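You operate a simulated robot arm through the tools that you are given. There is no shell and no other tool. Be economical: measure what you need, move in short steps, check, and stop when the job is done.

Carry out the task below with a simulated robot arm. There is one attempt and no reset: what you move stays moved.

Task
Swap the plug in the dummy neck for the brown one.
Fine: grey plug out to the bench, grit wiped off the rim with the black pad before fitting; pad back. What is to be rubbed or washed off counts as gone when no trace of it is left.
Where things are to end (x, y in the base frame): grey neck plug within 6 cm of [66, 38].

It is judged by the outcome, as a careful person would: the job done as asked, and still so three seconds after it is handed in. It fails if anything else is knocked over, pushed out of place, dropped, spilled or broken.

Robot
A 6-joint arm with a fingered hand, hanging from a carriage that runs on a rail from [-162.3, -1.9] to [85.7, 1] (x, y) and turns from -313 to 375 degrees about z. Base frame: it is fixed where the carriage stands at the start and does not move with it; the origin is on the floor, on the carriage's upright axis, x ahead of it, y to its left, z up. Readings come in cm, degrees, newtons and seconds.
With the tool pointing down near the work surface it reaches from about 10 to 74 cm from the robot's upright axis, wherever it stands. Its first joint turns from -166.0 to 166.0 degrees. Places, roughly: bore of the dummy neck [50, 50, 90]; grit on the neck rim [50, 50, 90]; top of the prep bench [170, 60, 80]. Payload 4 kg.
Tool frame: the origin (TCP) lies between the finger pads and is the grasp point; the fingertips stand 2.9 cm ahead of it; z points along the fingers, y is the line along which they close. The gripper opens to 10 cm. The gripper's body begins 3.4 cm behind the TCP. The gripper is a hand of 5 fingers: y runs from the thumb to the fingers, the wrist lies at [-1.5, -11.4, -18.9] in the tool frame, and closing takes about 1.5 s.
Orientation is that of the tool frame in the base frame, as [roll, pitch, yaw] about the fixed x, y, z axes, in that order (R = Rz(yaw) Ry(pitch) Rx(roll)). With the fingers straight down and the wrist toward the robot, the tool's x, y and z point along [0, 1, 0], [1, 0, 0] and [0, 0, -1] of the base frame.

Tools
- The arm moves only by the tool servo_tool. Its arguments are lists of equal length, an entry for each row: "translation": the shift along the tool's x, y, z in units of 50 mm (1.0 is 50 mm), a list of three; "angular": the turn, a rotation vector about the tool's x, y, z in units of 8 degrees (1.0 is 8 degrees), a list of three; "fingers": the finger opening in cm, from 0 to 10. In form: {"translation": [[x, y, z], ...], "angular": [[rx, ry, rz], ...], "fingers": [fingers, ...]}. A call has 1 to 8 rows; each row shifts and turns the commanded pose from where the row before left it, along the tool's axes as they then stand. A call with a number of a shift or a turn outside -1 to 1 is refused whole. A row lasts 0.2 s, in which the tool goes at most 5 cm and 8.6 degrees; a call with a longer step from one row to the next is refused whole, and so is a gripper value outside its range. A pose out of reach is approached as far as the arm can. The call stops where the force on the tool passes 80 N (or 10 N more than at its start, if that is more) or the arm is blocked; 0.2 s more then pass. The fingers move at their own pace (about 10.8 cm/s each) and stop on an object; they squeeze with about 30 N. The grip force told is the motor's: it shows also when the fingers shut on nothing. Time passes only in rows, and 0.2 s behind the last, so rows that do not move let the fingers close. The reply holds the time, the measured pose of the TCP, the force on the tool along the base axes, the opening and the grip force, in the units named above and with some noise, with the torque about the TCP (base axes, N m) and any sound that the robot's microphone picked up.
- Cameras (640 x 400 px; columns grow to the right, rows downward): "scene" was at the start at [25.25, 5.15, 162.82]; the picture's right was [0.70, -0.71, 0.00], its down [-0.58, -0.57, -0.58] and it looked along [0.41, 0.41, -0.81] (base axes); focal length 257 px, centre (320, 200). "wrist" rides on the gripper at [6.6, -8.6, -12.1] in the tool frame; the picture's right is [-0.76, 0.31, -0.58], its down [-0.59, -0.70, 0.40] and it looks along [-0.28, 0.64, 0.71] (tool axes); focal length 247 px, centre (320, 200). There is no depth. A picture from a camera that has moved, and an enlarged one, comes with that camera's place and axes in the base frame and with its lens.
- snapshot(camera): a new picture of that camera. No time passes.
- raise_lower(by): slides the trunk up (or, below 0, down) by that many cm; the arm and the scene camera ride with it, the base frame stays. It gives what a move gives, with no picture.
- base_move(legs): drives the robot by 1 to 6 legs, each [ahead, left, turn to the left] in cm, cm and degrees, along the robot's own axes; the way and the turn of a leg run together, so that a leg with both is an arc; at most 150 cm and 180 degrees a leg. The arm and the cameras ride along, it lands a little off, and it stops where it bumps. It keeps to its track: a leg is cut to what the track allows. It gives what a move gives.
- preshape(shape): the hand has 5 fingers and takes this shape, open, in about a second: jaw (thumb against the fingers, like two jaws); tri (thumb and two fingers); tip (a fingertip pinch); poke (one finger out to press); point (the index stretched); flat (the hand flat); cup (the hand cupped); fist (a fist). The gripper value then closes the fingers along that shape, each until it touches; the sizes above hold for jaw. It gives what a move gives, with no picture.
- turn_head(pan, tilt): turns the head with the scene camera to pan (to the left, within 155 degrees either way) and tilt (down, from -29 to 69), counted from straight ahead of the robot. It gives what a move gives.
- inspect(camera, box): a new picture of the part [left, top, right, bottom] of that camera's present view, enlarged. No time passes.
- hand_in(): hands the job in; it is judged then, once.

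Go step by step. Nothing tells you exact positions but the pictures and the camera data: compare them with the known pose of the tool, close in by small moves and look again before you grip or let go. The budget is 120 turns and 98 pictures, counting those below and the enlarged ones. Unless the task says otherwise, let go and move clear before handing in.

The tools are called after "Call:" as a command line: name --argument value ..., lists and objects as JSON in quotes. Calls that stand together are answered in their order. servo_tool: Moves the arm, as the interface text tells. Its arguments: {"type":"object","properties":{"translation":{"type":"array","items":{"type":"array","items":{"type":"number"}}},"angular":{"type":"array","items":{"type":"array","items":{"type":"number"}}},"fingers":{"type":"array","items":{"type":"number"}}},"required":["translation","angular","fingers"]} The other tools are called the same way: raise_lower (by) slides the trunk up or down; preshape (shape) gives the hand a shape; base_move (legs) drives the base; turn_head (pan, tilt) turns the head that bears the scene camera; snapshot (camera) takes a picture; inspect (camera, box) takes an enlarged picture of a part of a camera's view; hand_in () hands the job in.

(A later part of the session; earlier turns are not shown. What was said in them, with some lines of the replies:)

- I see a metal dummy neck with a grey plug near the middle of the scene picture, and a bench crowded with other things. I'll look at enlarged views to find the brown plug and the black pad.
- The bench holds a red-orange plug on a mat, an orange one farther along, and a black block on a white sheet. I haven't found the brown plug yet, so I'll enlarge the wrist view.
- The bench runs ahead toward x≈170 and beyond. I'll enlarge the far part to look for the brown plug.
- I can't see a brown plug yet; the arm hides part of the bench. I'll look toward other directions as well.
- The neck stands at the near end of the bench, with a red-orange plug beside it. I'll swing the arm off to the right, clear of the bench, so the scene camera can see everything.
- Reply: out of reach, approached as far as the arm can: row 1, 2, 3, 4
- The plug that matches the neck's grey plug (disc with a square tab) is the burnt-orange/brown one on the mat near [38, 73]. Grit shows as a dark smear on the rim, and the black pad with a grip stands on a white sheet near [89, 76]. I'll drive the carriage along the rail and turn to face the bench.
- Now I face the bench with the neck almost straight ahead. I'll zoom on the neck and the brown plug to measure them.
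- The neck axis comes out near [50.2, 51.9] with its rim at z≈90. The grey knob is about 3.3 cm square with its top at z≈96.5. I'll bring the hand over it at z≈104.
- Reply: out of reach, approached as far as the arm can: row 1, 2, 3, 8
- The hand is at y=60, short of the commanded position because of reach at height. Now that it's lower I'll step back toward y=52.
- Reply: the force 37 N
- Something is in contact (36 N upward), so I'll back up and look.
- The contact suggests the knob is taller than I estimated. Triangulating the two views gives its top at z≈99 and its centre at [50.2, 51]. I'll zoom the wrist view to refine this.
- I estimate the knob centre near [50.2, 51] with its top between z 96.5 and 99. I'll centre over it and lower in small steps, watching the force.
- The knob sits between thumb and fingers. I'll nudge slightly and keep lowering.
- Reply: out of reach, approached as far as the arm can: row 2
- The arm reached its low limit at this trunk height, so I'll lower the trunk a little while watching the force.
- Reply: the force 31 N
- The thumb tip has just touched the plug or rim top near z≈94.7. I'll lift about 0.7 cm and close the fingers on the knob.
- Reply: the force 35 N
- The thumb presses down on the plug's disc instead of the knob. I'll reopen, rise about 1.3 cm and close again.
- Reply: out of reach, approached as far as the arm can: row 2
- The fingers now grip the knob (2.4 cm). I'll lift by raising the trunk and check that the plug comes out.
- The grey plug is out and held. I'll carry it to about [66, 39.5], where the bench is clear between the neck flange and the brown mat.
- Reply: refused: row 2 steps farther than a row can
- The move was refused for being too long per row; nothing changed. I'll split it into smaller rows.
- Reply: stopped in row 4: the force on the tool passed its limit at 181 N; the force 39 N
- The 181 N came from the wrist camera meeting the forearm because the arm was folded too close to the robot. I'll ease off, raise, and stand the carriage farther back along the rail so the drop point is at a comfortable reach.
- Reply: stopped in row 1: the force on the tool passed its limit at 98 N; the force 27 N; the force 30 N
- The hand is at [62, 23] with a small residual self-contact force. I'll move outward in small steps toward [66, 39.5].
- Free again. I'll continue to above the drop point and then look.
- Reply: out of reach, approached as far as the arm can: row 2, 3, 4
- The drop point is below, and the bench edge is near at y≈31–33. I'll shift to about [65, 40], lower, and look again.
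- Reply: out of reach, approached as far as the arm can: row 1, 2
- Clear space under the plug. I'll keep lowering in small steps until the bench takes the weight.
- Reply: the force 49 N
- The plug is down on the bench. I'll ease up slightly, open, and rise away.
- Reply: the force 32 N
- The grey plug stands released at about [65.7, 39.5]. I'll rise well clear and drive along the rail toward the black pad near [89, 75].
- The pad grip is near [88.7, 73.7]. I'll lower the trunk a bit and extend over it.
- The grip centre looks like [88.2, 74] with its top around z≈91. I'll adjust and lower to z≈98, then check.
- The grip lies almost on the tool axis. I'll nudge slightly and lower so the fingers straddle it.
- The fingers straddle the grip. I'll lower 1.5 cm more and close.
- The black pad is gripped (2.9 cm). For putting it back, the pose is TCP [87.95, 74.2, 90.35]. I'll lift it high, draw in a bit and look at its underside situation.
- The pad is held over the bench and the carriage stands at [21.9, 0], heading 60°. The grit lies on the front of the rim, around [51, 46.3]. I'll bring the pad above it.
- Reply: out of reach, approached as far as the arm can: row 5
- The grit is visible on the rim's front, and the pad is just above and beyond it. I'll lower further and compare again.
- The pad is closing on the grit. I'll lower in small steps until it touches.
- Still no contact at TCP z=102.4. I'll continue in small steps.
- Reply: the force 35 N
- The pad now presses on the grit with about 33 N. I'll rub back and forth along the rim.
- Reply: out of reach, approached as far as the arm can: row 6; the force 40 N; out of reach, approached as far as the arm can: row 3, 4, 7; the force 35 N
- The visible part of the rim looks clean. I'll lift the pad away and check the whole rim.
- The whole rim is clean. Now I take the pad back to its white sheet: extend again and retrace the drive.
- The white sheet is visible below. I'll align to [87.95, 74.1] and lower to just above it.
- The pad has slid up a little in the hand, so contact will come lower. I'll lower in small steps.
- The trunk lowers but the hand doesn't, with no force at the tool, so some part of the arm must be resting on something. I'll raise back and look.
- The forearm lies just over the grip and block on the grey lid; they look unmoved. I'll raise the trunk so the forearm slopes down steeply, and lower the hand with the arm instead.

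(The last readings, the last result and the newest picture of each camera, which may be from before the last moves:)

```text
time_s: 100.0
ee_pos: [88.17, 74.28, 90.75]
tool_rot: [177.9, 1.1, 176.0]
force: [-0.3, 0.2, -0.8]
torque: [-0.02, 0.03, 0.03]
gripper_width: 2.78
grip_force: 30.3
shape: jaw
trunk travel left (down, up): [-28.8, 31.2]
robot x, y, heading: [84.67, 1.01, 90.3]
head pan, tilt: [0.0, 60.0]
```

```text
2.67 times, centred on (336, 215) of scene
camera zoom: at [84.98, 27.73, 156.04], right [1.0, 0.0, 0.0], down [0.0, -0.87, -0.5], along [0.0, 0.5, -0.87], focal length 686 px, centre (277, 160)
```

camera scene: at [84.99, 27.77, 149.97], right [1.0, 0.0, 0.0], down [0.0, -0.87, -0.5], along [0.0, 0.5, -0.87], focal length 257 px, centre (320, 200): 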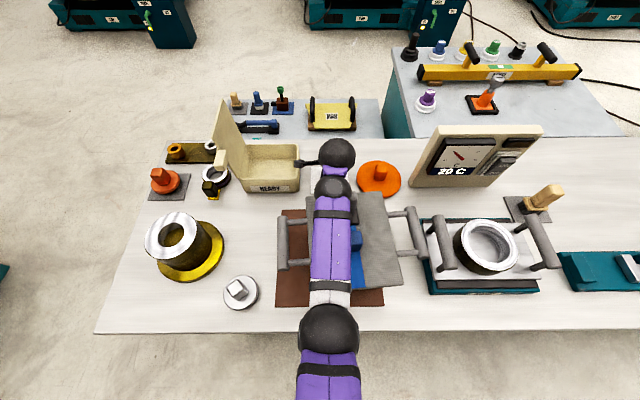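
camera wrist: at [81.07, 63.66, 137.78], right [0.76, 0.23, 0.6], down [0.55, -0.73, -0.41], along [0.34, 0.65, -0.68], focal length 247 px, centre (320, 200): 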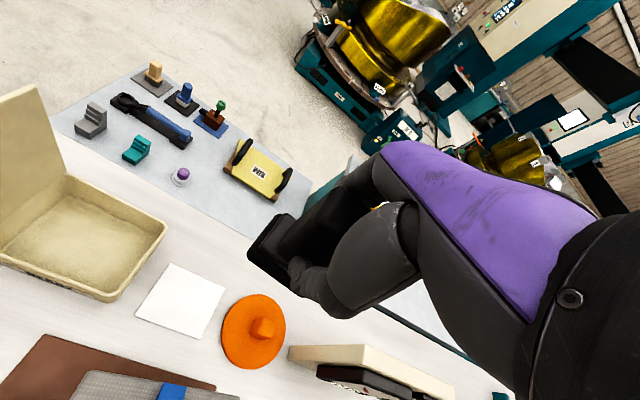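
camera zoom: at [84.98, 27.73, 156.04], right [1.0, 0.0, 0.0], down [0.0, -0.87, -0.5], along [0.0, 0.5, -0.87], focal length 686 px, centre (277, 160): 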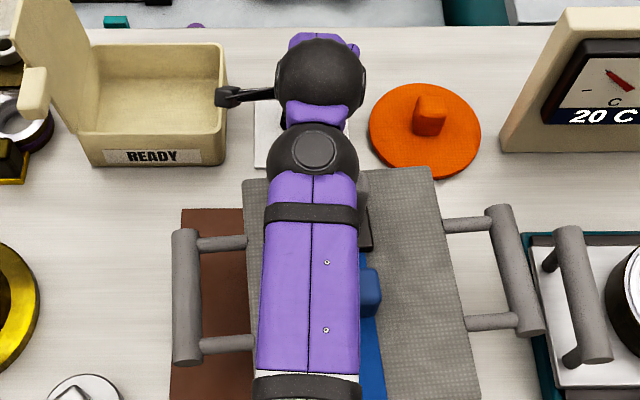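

That works. I'll keep lowering with the arm in small steps until the pad touches.

Call:
servo_tool --translation '[[0, 0, 0.1], [0, 0, 0.1], [0, 0, 0]]' --angular '[[0, 0, 0], [0, 0, 0], [0, 0, 0]]' --fingers '[0, 0, 0]'

Call:
servo_tool --translation '[[0, 0, 0.08], [0, 0, 0]]' --angular '[[0, 0, 0], [0, 0, 0]]' --fingers '[0, 0]'

Call:
inspect --camera "wrist" --box '[150, 150, 400, 380]'

```text
time_s: 100.8
ee_pos: [88.18, 74.48, 90.0]
tool_rot: [177.9, 1.1, 176.2]
force: [2.0, 0.2, 5.0]
torque: [-0.04, 0.05, -0.01]
gripper_width: 2.81
grip_force: 29.7
shape: jaw
trunk travel left (down, up): [-28.8, 31.2]
robot x, y, heading: [85.16, 1.25, 90.0]
head pan, tilt: [0.0, 60.0]
```

```text
time_s: 101.5
ee_pos: [88.33, 74.61, 89.5]
tool_rot: [177.7, 1.2, 176.0]
force: [4.3, 1.9, 12.4]
torque: [0.0, 0.1, -0.07]
gripper_width: 2.88
grip_force: 29.3
shape: jaw
trunk travel left (down, up): [-28.8, 31.2]
robot x, y, heading: [85.02, 1.22, 90.0]
head pan, tilt: [0.0, 60.0]
```

```text
1.74 times, centred on (275, 265) of wrist
camera zoom: at [81.0, 65.98, 101.18], right [0.76, 0.23, 0.6], down [0.55, -0.73, -0.42], along [0.34, 0.65, -0.68], focal length 430 px, centre (398, 87)
```

zoom: 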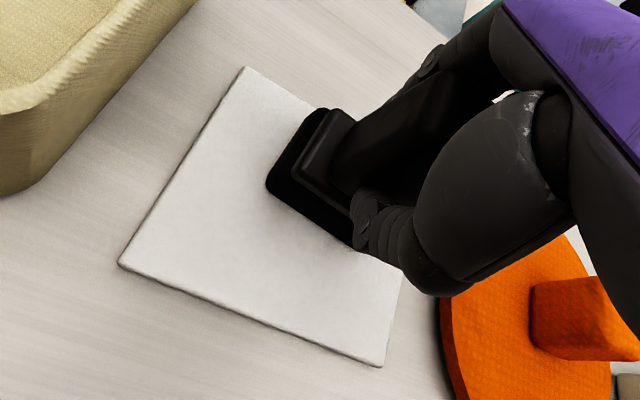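

The pad touches, but it sits about 1 cm too far along +y on the sheet compared with before. I'll lift slightly, correct, and set down.

Call:
servo_tool --translation '[[0, 0, -0.26], [0.08, -0.24, 0], [0, 0, 0.2], [0, 0, 0]]' --angular '[[0, 0, 0], [0, 0, 0], [0, 0, 0], [0, 0, 0]]' --fingers '[0, 0, 0, 0]'

Call:
inspect --camera "wrist" --box '[150, 150, 400, 380]'

```text
time_s: 102.5
ee_pos: [87.62, 73.13, 89.64]
tool_rot: [177.8, 1.1, 176.1]
force: [1.4, -0.5, 5.9]
torque: [-0.16, 0.1, 0.01]
gripper_width: 2.92
grip_force: 30.1
shape: jaw
trunk travel left (down, up): [-28.8, 31.2]
robot x, y, heading: [85.33, 0.75, 90.1]
head pan, tilt: [0.0, 60.0]
```

```text
1.74 times, centred on (275, 265) of wrist
camera zoom: at [80.33, 64.6, 101.26], right [0.76, 0.23, 0.6], down [0.55, -0.73, -0.41], along [0.34, 0.65, -0.68], focal length 430 px, centre (398, 87)
```

zoom: 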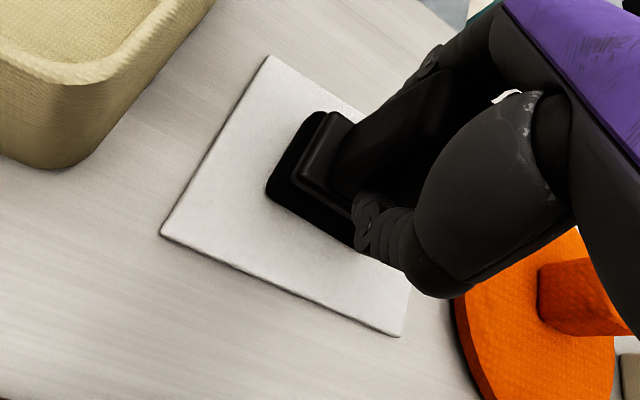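

The pad is in its original place on the sheet. I'll open the hand and rise.

Call:
servo_tool --translation '[[0, 0, 0.04], [0, 0, 0], [0, 0, 0], [0, 0, 0], [0, 0, 0]]' --angular '[[0, 0, 0], [0, 0, 0], [0, 0, 0], [0, 0, 0], [0, 0, 0]]' --fingers '[0, 4, 6, 7, 7]'

Call:
raise_lower --by 12

Call:
raise_lower --by 16

Call:
inspect --camera "wrist" --box '[150, 150, 400, 380]'

```text
time_s: 103.7
ee_pos: [87.6, 73.07, 89.37]
tool_rot: [177.9, 1.0, 176.1]
force: [0.6, -0.4, 0.2]
torque: [0.01, 0.0, 0.0]
gripper_width: 7.01
grip_force: 0.0
shape: jaw
trunk travel left (down, up): [-28.8, 31.2]
robot x, y, heading: [84.99, 1.25, 90.2]
head pan, tilt: [0.0, 60.0]
```

```text
time_s: 105.2
ee_pos: [87.6, 73.14, 101.32]
tool_rot: [177.9, 1.0, 176.1]
force: [0.2, 0.2, 0.4]
torque: [-0.01, 0.01, -0.02]
gripper_width: 6.98
grip_force: 0.0
shape: jaw
trunk travel left (down, up): [-40.8, 19.2]
robot x, y, heading: [84.74, 1.43, 90.1]
head pan, tilt: [0.0, 60.0]
```

```text
time_s: 107.0
ee_pos: [87.55, 73.09, 117.35]
tool_rot: [177.9, 1.2, 176.0]
force: [0.4, 0.0, -0.4]
torque: [0.01, 0.0, 0.01]
gripper_width: 6.96
grip_force: 0.1
shape: jaw
trunk travel left (down, up): [-56.8, 3.2]
robot x, y, heading: [84.98, 1.22, 90.4]
head pan, tilt: [0.0, 60.0]
```

```text
1.74 times, centred on (275, 265) of wrist
camera zoom: at [80.29, 64.52, 129.0], right [0.76, 0.23, 0.6], down [0.55, -0.73, -0.41], along [0.34, 0.64, -0.68], focal length 430 px, centre (398, 87)
```

zoom: 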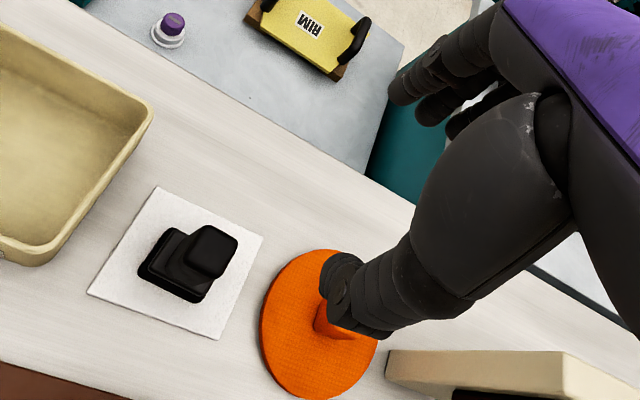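

The pad stands upright on its sheet. Next I'll drive to the brown plug near [37.7, 72].

Call:
raise_lower --by 3

Call:
base_move --legs '[[0, 50, 0]]'

Call:
snapshot --camera "wrist"

```text
time_s: 107.7
ee_pos: [87.55, 73.17, 120.52]
tool_rot: [177.9, 1.1, 176.0]
force: [-0.1, 0.4, 0.4]
torque: [0.0, 0.0, 0.02]
gripper_width: 6.96
grip_force: 0.0
shape: jaw
trunk travel left (down, up): [-59.8, 0.2]
robot x, y, heading: [85.24, 1.24, 90.0]
head pan, tilt: [0.0, 60.0]
```

```text
time_s: 110.8
ee_pos: [35.48, 72.48, 120.39]
tool_rot: [177.9, 1.0, 176.4]
force: [0.1, 0.7, -0.5]
torque: [0.0, -0.01, 0.01]
gripper_width: 7.0
grip_force: 0.1
shape: jaw
trunk travel left (down, up): [-59.8, 0.2]
robot x, y, heading: [33.36, 0.52, 90.5]
head pan, tilt: [0.0, 60.0]
```

```text
25 pictures are left
camera wrist: at [28.26, 63.89, 132.01], right [0.76, 0.24, 0.6], down [0.55, -0.72, -0.41], along [0.34, 0.65, -0.68], focal length 247 px, centre (320, 200)
```

wrist: 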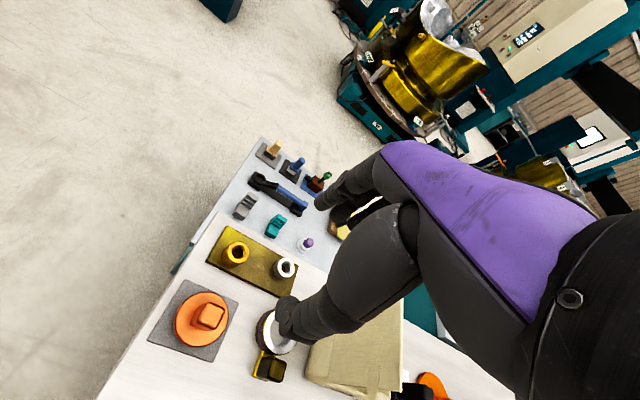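

The brown plug's knob is at about [37.9, 71.6]. I'll align over it and lower.

Call:
servo_tool --translation '[[-0.49, -0.13, 0]]' --angular '[[0, 0, 0]]' --fingers '[7.5]'

Call:
raise_lower --by -23.5

Call:
inspect --camera "wrist" --box '[150, 150, 400, 380]'

```text
time_s: 111.2
ee_pos: [37.83, 71.67, 120.22]
tool_rot: [177.9, 1.1, 176.4]
force: [1.1, 0.0, 0.3]
torque: [0.02, -0.01, 0.03]
gripper_width: 7.47
grip_force: 0.0
shape: jaw
trunk travel left (down, up): [-59.8, 0.2]
robot x, y, heading: [33.23, -0.16, 90.5]
head pan, tilt: [0.0, 60.0]
```

```text
time_s: 113.6
ee_pos: [37.94, 71.77, 96.77]
tool_rot: [177.9, 1.2, 176.3]
force: [-0.5, -0.1, -0.5]
torque: [0.01, 0.0, 0.0]
gripper_width: 7.47
grip_force: 0.1
shape: jaw
trunk travel left (down, up): [-36.3, 23.7]
robot x, y, heading: [33.36, 0.17, 90.4]
head pan, tilt: [0.0, 60.0]
```

```text
1.74 times, centred on (275, 265) of wrist
camera zoom: at [30.73, 63.13, 108.39], right [0.76, 0.24, 0.6], down [0.55, -0.72, -0.41], along [0.34, 0.65, -0.68], focal length 430 px, centre (398, 87)
```

zoom: 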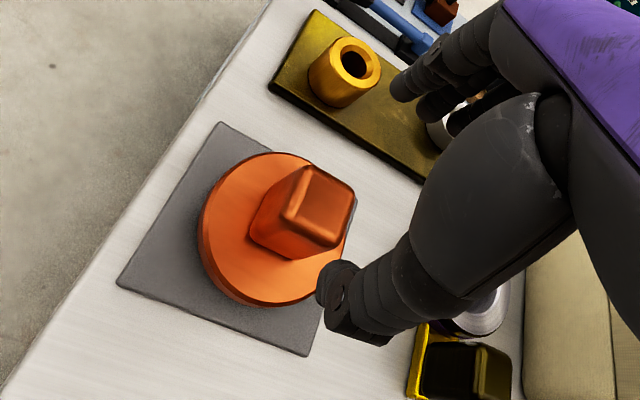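

The knob is centred on the tool axis. I'll lower to straddle it.

Call:
raise_lower --by -6

Call:
inspect --camera "wrist" --box '[150, 150, 400, 380]'

```text
time_s: 114.6
ee_pos: [37.89, 71.74, 90.72]
tool_rot: [177.9, 1.0, 176.4]
force: [-0.4, 0.8, -0.2]
torque: [0.0, -0.04, 0.0]
gripper_width: 7.45
grip_force: 0.1
shape: jaw
trunk travel left (down, up): [-30.3, 29.7]
robot x, y, heading: [33.19, 0.33, 90.5]
head pan, tilt: [0.0, 60.0]
```

```text
1.74 times, centred on (275, 265) of wrist
camera zoom: at [30.73, 63.13, 102.39], right [0.76, 0.24, 0.6], down [0.55, -0.72, -0.41], along [0.34, 0.65, -0.68], focal length 430 px, centre (398, 87)
```

zoom: 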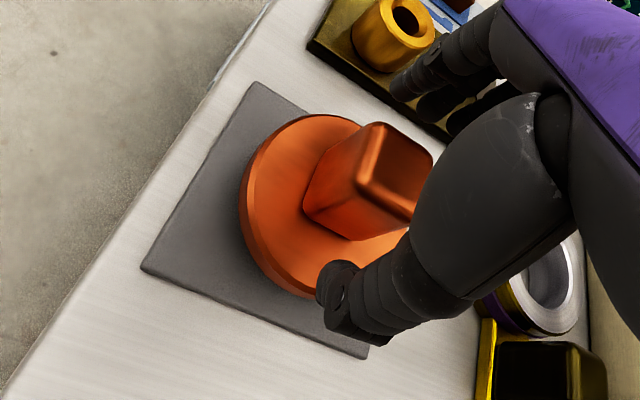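

I'll lower about 1.9 cm more, to the same grip height that worked before, and close.

Call:
raise_lower --by -1.8

Call:
servo_tool --translation '[[0, 0, 0], [0, 0, 0], [0, 0, 0], [0, 0, 0], [0, 0, 0], [0, 0, 0], [0, 0, 0]]' --angular '[[0, 0, 0], [0, 0, 0], [0, 0, 0], [0, 0, 0], [0, 0, 0], [0, 0, 0], [0, 0, 0]]' --fingers '[5, 3, 1, 0, 0, 0, 0]'

Call:
inspect --camera "wrist" --box '[150, 150, 400, 380]'

```text
time_s: 115.3
ee_pos: [37.87, 71.71, 88.96]
tool_rot: [177.9, 1.1, 176.4]
force: [0.3, 0.0, -0.6]
torque: [0.01, 0.03, -0.01]
gripper_width: 7.46
grip_force: 0.0
shape: jaw
trunk travel left (down, up): [-28.5, 31.5]
robot x, y, heading: [33.68, 0.12, 90.7]
head pan, tilt: [0.0, 60.0]
```

```text
time_s: 116.9
ee_pos: [37.98, 71.65, 88.94]
tool_rot: [177.9, 1.0, 176.3]
force: [-0.4, -0.4, 0.2]
torque: [0.0, -0.01, -0.01]
gripper_width: 2.88
grip_force: 30.6
shape: jaw
trunk travel left (down, up): [-28.5, 31.5]
robot x, y, heading: [33.46, 0.76, 90.5]
head pan, tilt: [0.0, 60.0]
```

```text
1.74 times, centred on (275, 265) of wrist
camera zoom: at [30.72, 63.1, 100.56], right [0.76, 0.24, 0.6], down [0.55, -0.72, -0.41], along [0.34, 0.65, -0.68], focal length 430 px, centre (398, 87)
```

zoom: 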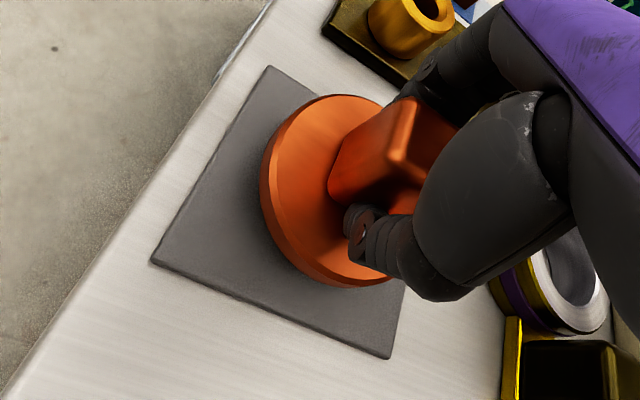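

The brown plug is gripped (2.9 cm). I'll lift it high, stand the carriage where the rubbing went well, and check how it hangs in the hand.

Call:
raise_lower --by 3

Call:
raise_lower --by 27

Call:
base_move --legs '[[0, 11.7, 0], [0, 0, -30.4]]'

Call:
snapshot --camera "wrist"

```text
time_s: 117.6
ee_pos: [37.97, 71.73, 91.92]
tool_rot: [178.0, 1.1, 176.3]
force: [-0.5, -1.0, -2.8]
torque: [0.02, 0.01, 0.01]
gripper_width: 2.9
grip_force: 30.1
shape: jaw
trunk travel left (down, up): [-31.5, 28.5]
robot x, y, heading: [33.17, 0.25, 90.5]
head pan, tilt: [0.0, 60.0]
```

```text
time_s: 120.4
ee_pos: [38.07, 71.7, 118.86]
tool_rot: [178.0, 1.2, 176.2]
force: [-0.5, -0.9, -2.5]
torque: [-0.01, 0.03, -0.01]
gripper_width: 2.88
grip_force: 30.1
shape: jaw
trunk travel left (down, up): [-58.5, 1.5]
robot x, y, heading: [33.13, 0.77, 90.7]
head pan, tilt: [0.0, 60.0]
```

```text
time_s: 123.1
ee_pos: [61.37, 59.54, 118.92]
tool_rot: [177.9, 1.1, 146.2]
force: [0.3, -0.5, -3.2]
torque: [0.03, 0.01, 0.03]
gripper_width: 2.89
grip_force: 29.9
shape: jaw
trunk travel left (down, up): [-58.5, 1.5]
robot x, y, heading: [21.58, 0.43, 60.4]
head pan, tilt: [0.0, 60.0]
```

```text
21 pictures are left
camera wrist: at [50.81, 55.8, 130.56], right [0.78, -0.18, 0.6], down [0.11, -0.9, -0.41], along [0.62, 0.39, -0.68], focal length 247 px, centre (320, 200)
```

wrist: 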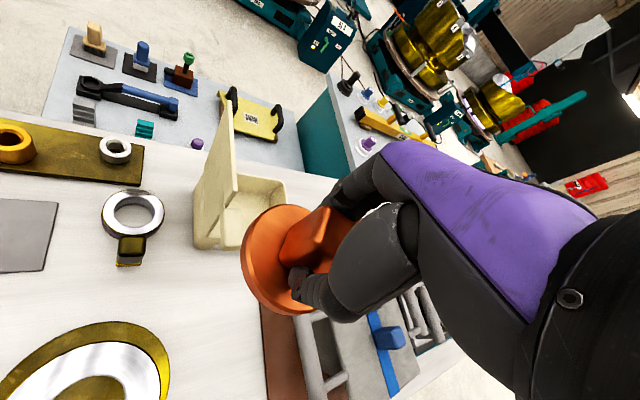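

The brown plug hangs in the hand just as the grey one did. I'll move it to above the neck axis, TCP about [50.3, 51.3].

Call:
servo_tool --translation '[[0.231, -0.65, 0], [0.231, -0.65, 0], [0.231, -0.65, 0], [0.231, -0.65, 0], [0, 0, 0]]' --angular '[[0, 0, 0], [0, 0, 0], [0, 0, 0], [0, 0, 0], [0, 0, 0]]' --fingers '[0, 0, 0, 0, 0]'

Call:
raise_lower --by -11

Call:
snapshot --camera "wrist"

Call:
inspect --camera "scene" --box '[256, 180, 384, 280]'

```text
time_s: 124.3
ee_pos: [50.15, 51.37, 118.55]
tool_rot: [177.9, 1.0, 146.1]
force: [-0.1, 0.1, -2.4]
torque: [-0.01, 0.0, 0.01]
gripper_width: 2.89
grip_force: 30.5
shape: jaw
trunk travel left (down, up): [-58.5, 1.5]
robot x, y, heading: [21.38, 0.14, 60.2]
head pan, tilt: [0.0, 60.0]
```

```text
time_s: 125.7
ee_pos: [50.21, 51.46, 107.51]
tool_rot: [177.9, 1.2, 146.0]
force: [0.2, -0.3, -2.1]
torque: [0.0, -0.02, 0.01]
gripper_width: 2.87
grip_force: 30.5
shape: jaw
trunk travel left (down, up): [-47.5, 12.5]
robot x, y, heading: [21.24, 0.36, 60.5]
head pan, tilt: [0.0, 60.0]
```

```text
20 pictures are left
camera wrist: at [39.73, 47.67, 119.15], right [0.78, -0.18, 0.6], down [0.11, -0.9, -0.41], along [0.62, 0.39, -0.68], focal length 247 px, centre (320, 200)
```

wrist: 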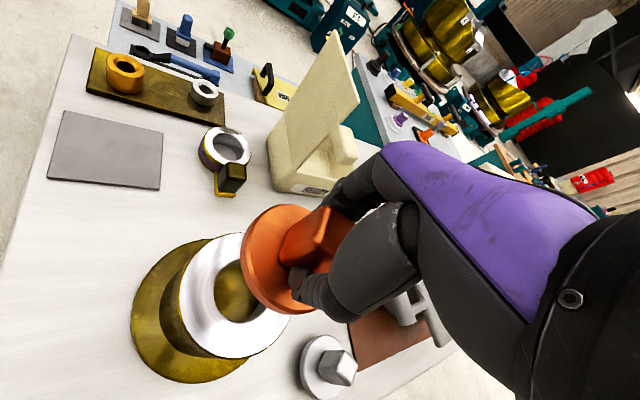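

```text
4.00 times, centred on (320, 230) of scene
camera zoom: at [34.73, 23.47, 174.74], right [0.87, -0.5, 0.0], down [-0.43, -0.75, -0.5], along [0.25, 0.43, -0.87], focal length 1028 px, centre (320, 80)
```

zoom: 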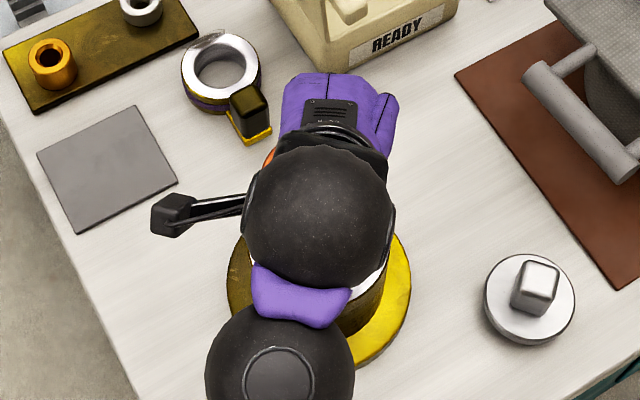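

The plug sits nearly concentric over the neck. I'll lower to just above the rim and zoom in to check the centring.

Call:
raise_lower --by -5.5

Call:
inspect --camera "wrist" --box '[140, 180, 340, 360]'

```text
time_s: 126.7
ee_pos: [50.28, 51.35, 101.93]
tool_rot: [177.9, 1.1, 146.2]
force: [0.0, -0.5, -3.2]
torque: [0.03, 0.05, 0.01]
gripper_width: 2.88
grip_force: 30.4
shape: jaw
trunk travel left (down, up): [-42.0, 18.0]
robot x, y, heading: [21.39, 0.31, 60.3]
head pan, tilt: [0.0, 60.0]
```

```text
2.22 times, centred on (240, 270) of wrist
camera zoom: at [39.73, 47.67, 113.65], right [0.78, -0.18, 0.6], down [0.11, -0.9, -0.41], along [0.62, 0.39, -0.68], focal length 549 px, centre (498, 44)
```

zoom: 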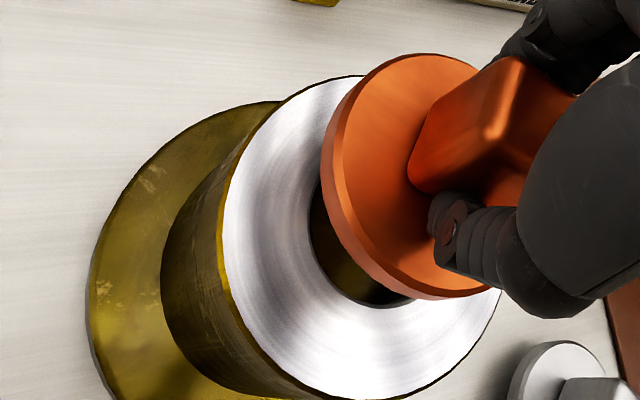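

Comparing with the camera geometry, the plug is about 0.6 cm off (it should go toward tool −x and −y). I'll correct and recheck.

Call:
servo_tool --translation '[[-0.1, -0.08, 0], [0, 0, 0]]' --angular '[[0, 0, 0], [0, 0, 0]]' --fingers '[0, 0]'

Call:
raise_lower --by -1.2

Call:
inspect --camera "wrist" --box '[140, 180, 340, 360]'

```text
time_s: 127.3
ee_pos: [50.38, 50.74, 102.03]
tool_rot: [178.0, 1.0, 146.2]
force: [0.8, -0.2, -2.5]
torque: [0.01, 0.01, -0.01]
gripper_width: 2.86
grip_force: 29.4
shape: jaw
trunk travel left (down, up): [-42.0, 18.0]
robot x, y, heading: [21.79, 0.14, 60.4]
head pan, tilt: [0.0, 60.0]
```

```text
time_s: 127.9
ee_pos: [50.49, 50.66, 100.76]
tool_rot: [178.0, 1.1, 146.2]
force: [-0.6, -0.1, -2.2]
torque: [0.02, 0.01, 0.03]
gripper_width: 2.87
grip_force: 30.0
shape: jaw
trunk travel left (down, up): [-40.8, 19.2]
robot x, y, heading: [21.25, 0.36, 60.3]
head pan, tilt: [0.0, 60.0]
```

```text
2.22 times, centred on (240, 270) of wrist
camera zoom: at [39.97, 47.02, 112.45], right [0.78, -0.18, 0.6], down [0.11, -0.9, -0.41], along [0.62, 0.39, -0.68], focal length 549 px, centre (498, 44)
```

zoom: 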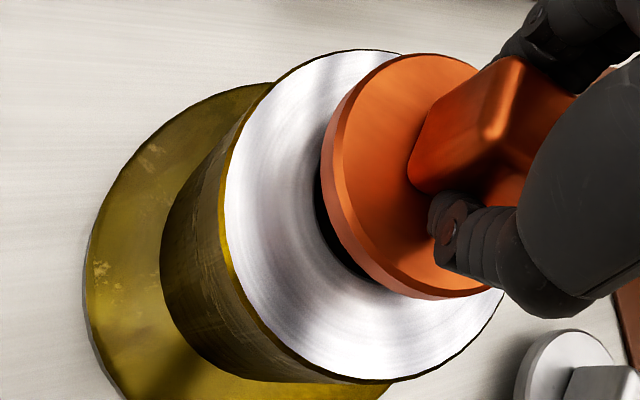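

The remaining error is within about 2 mm. I'll lower carefully and watch the force.

Call:
servo_tool --translation '[[0.02, -0.015, 0]]' --angular '[[0, 0, 0]]' --fingers '[0]'

Call:
raise_lower --by -1

Call:
raise_lower --by -0.4

Call:
inspect --camera "wrist" --box '[140, 180, 340, 360]'

```text
time_s: 128.3
ee_pos: [50.39, 50.64, 100.79]
tool_rot: [177.8, 1.2, 146.1]
force: [0.1, 0.4, -2.2]
torque: [0.0, -0.01, 0.0]
gripper_width: 2.86
grip_force: 30.4
shape: jaw
trunk travel left (down, up): [-40.8, 19.2]
robot x, y, heading: [21.54, 0.15, 60.4]
head pan, tilt: [0.0, 60.0]
```

```text
time_s: 128.8
ee_pos: [50.28, 50.81, 99.91]
tool_rot: [177.9, 1.0, 146.2]
force: [-2.1, -1.8, 1.8]
torque: [-0.03, 0.04, -0.03]
gripper_width: 2.88
grip_force: 30.1
shape: jaw
trunk travel left (down, up): [-39.8, 20.2]
robot x, y, heading: [21.96, -0.19, 60.3]
head pan, tilt: [0.0, 60.0]
```

```text
time_s: 129.4
ee_pos: [50.32, 50.75, 99.68]
tool_rot: [177.8, 1.0, 146.2]
force: [-5.8, -10.3, 18.4]
torque: [-0.17, 0.06, 0.01]
gripper_width: 2.99
grip_force: 29.6
shape: jaw
trunk travel left (down, up): [-39.4, 20.6]
robot x, y, heading: [21.64, 0.13, 60.4]
head pan, tilt: [0.0, 60.0]
```

```text
2.22 times, centred on (240, 270) of wrist
camera zoom: at [39.85, 47.01, 111.21], right [0.78, -0.18, 0.6], down [0.11, -0.9, -0.41], along [0.62, 0.39, -0.68], focal length 549 px, centre (498, 44)
```

zoom: 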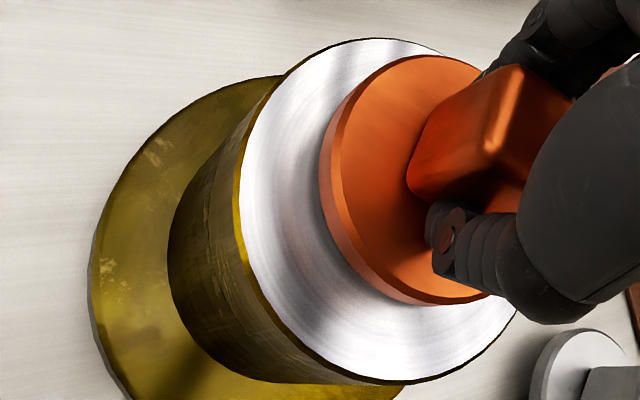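

The plug's stem touches the rim edge at z≈99.8, about 1 cm above seating. Compared with the seated grey plug, it should shift about 0.4 cm toward tool −y and 0.2 cm toward −x. I'll lift slightly, correct and lower again.

Call:
raise_lower --by 0.8

Call:
servo_tool --translation '[[-0.03, -0.07, 0], [0, 0, 0]]' --angular '[[0, 0, 0], [0, 0, 0]]' --fingers '[0, 0]'

Call:
raise_lower --by -0.9

Call:
raise_lower --by -0.4

```text
time_s: 129.9
ee_pos: [50.28, 50.63, 100.03]
tool_rot: [178.1, 1.2, 146.2]
force: [-0.1, -0.4, -1.3]
torque: [-0.01, 0.02, -0.01]
gripper_width: 2.89
grip_force: 29.8
shape: jaw
trunk travel left (down, up): [-40.2, 19.8]
robot x, y, heading: [20.97, 0.3, 60.3]
head pan, tilt: [0.0, 60.0]
```

```text
time_s: 130.5
ee_pos: [50.29, 50.44, 100.23]
tool_rot: [178.0, 1.0, 146.2]
force: [-0.3, 0.0, -2.7]
torque: [-0.02, 0.02, 0.0]
gripper_width: 2.86
grip_force: 29.9
shape: jaw
trunk travel left (down, up): [-40.2, 19.8]
robot x, y, heading: [21.44, 0.22, 60.1]
head pan, tilt: [0.0, 60.0]
```

```text
time_s: 131.1
ee_pos: [50.12, 50.63, 99.57]
tool_rot: [177.8, 1.1, 146.3]
force: [-7.4, 0.3, 8.5]
torque: [-0.03, 0.08, -0.03]
gripper_width: 2.91
grip_force: 29.7
shape: jaw
trunk travel left (down, up): [-39.3, 20.7]
robot x, y, heading: [21.28, 0.46, 60.5]
head pan, tilt: [0.0, 60.0]
```

```text
time_s: 131.7
ee_pos: [50.32, 50.4, 98.89]
tool_rot: [178.1, 1.0, 146.1]
force: [0.3, 0.8, -2.0]
torque: [-0.02, 0.04, 0.0]
gripper_width: 2.85
grip_force: 29.7
shape: jaw
trunk travel left (down, up): [-38.9, 21.1]
robot x, y, heading: [21.75, 0.13, 60.1]
head pan, tilt: [0.0, 60.0]
```

The plug slipped into the bore (z fell to 98.9 and the force vanished). I'll lower a little more to seat it and look.

Call:
raise_lower --by -0.5

Call:
inspect --camera "wrist" --box '[140, 180, 340, 360]'

```text
time_s: 132.2
ee_pos: [50.35, 50.46, 98.72]
tool_rot: [177.7, 1.1, 146.1]
force: [-4.2, -8.7, 16.0]
torque: [-0.24, 0.17, -0.03]
gripper_width: 2.94
grip_force: 29.6
shape: jaw
trunk travel left (down, up): [-38.4, 21.6]
robot x, y, heading: [21.24, 0.47, 60.3]
head pan, tilt: [0.0, 60.0]
```

```text
2.22 times, centred on (240, 270) of wrist
camera zoom: at [39.83, 46.73, 110.24], right [0.78, -0.18, 0.6], down [0.11, -0.9, -0.41], along [0.62, 0.39, -0.68], focal length 549 px, centre (498, 44)
```

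zoom: 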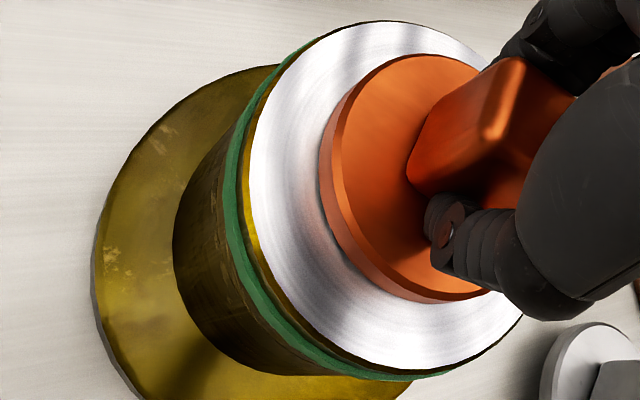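

The plug is seated concentrically and the green band shows again, as it did with the original plug. I'll open the hand and rise clear.

Call:
servo_tool --translation '[[0, 0, 0], [0, 0, 0], [0, 0, 0], [0, 0, 0]]' --angular '[[0, 0, 0], [0, 0, 0], [0, 0, 0], [0, 0, 0]]' --fingers '[4, 6, 7.5, 7.5]'

Call:
raise_lower --by 20

Call:
base_move --legs '[[0, 0, -50]]'

Call:
turn_head --pan 45 --tilt 52

Call:
snapshot --camera "scene"

```text
time_s: 133.2
ee_pos: [50.37, 50.5, 98.29]
tool_rot: [178.1, 1.1, 146.1]
force: [0.1, -0.9, -0.2]
torque: [-0.04, 0.0, 0.02]
gripper_width: 7.46
grip_force: 0.1
shape: jaw
trunk travel left (down, up): [-38.4, 21.6]
robot x, y, heading: [21.69, 0.25, 60.2]
head pan, tilt: [0.0, 60.0]
```

```text
time_s: 135.4
ee_pos: [50.33, 50.47, 118.37]
tool_rot: [177.9, 1.1, 146.1]
force: [0.1, 0.0, -0.4]
torque: [0.01, 0.01, -0.02]
gripper_width: 7.47
grip_force: 0.1
shape: jaw
trunk travel left (down, up): [-58.4, 1.6]
robot x, y, heading: [21.56, 0.16, 60.1]
head pan, tilt: [0.0, 60.0]
```

```text
time_s: 138.0
ee_pos: [78.42, 10.75, 118.29]
tool_rot: [177.9, 1.1, 96.4]
force: [0.2, 0.0, 0.0]
torque: [0.01, 0.0, -0.02]
gripper_width: 7.5
grip_force: 0.0
shape: jaw
trunk travel left (down, up): [-58.4, 1.6]
robot x, y, heading: [21.63, 0.22, 10.5]
head pan, tilt: [0.0, 60.0]
```

```text
time_s: 139.1
ee_pos: [78.53, 10.61, 118.49]
tool_rot: [178.0, 1.0, 96.5]
force: [0.3, -0.3, 0.1]
torque: [0.01, 0.01, 0.04]
gripper_width: 7.49
grip_force: 0.1
shape: jaw
trunk travel left (down, up): [-58.4, 1.6]
robot x, y, heading: [21.02, 0.07, 10.8]
head pan, tilt: [45.0, 52.0]
```

```text
14 pictures are left
camera scene: at [45.42, 10.18, 186.63], right [0.82, -0.57, 0.0], down [-0.45, -0.65, -0.62], along [0.35, 0.51, -0.79], focal length 257 px, centre (320, 200)
```

scene: 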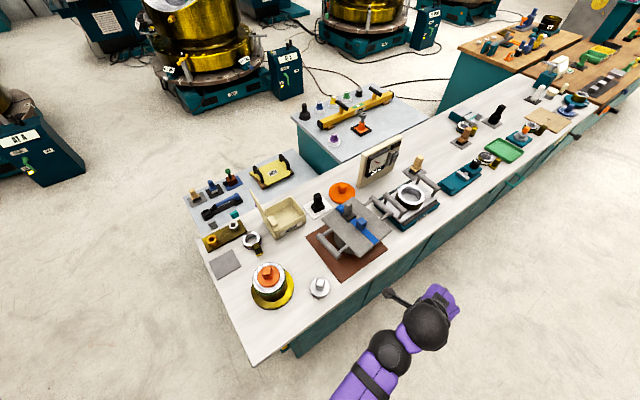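

Call:
inspect --camera "scene" --box '[230, 230, 358, 310]'

Call:
inspect --camera "scene" --box '[290, 165, 418, 265]'

```text
5.00 times, centred on (294, 270) of scene
camera zoom: at [45.42, 10.18, 186.63], right [0.82, -0.57, 0.0], down [-0.45, -0.65, -0.62], along [0.35, 0.51, -0.79], focal length 1285 px, centre (450, -150)
```

zoom: 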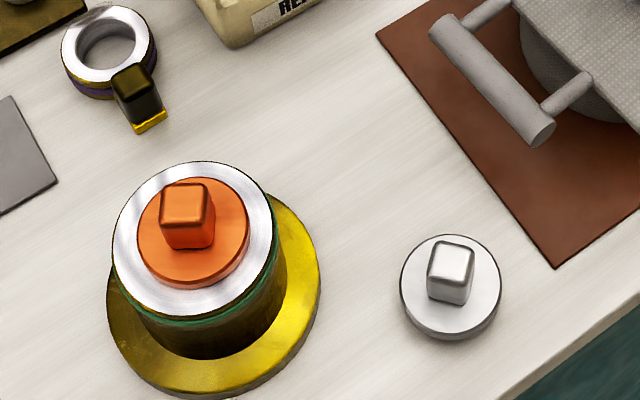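

```text
4.00 times, centred on (354, 215) of scene
camera zoom: at [45.42, 10.18, 186.63], right [0.82, -0.57, 0.0], down [-0.45, -0.65, -0.62], along [0.35, 0.51, -0.79], focal length 1028 px, centre (184, 140)
```

zoom: 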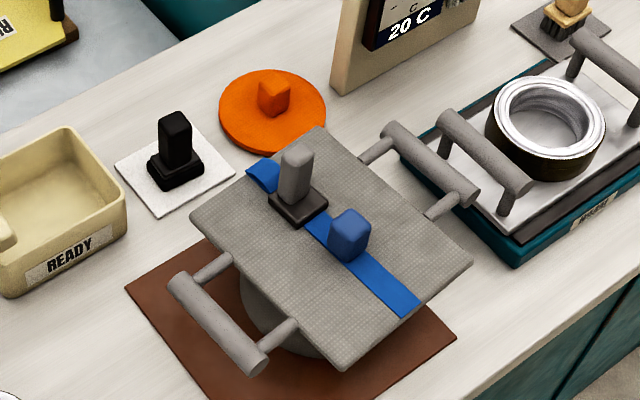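

The brown plug is seated in the neck with the green band showing, and the rim is clean. The grey plug stands at about [66, 40], the pad is upright on its sheet, and the lid and the other things look as they did. The hand is clear, so I hand in.

Call:
hand_in

```text
The job is handed in.
```

I swapped the plugs and handed the job in. The only plug on the bench that matched the neck's shape was burnt orange, so I took it as the brown one.

- **Brown plug:** it is seated in the dummy neck, and the green band shows again as it did with the grey plug in.
- **Rim:** I wiped it with the black pad before fitting, and the close-up showed no grit left.
- **Grey plug:** it stands on the bench at about [66, 40].
- **Black pad:** it is back upright on its white sheet.

While I was setting the pad down, the forearm briefly rested on the grey lid's fittings. They look unmoved in the last picture.
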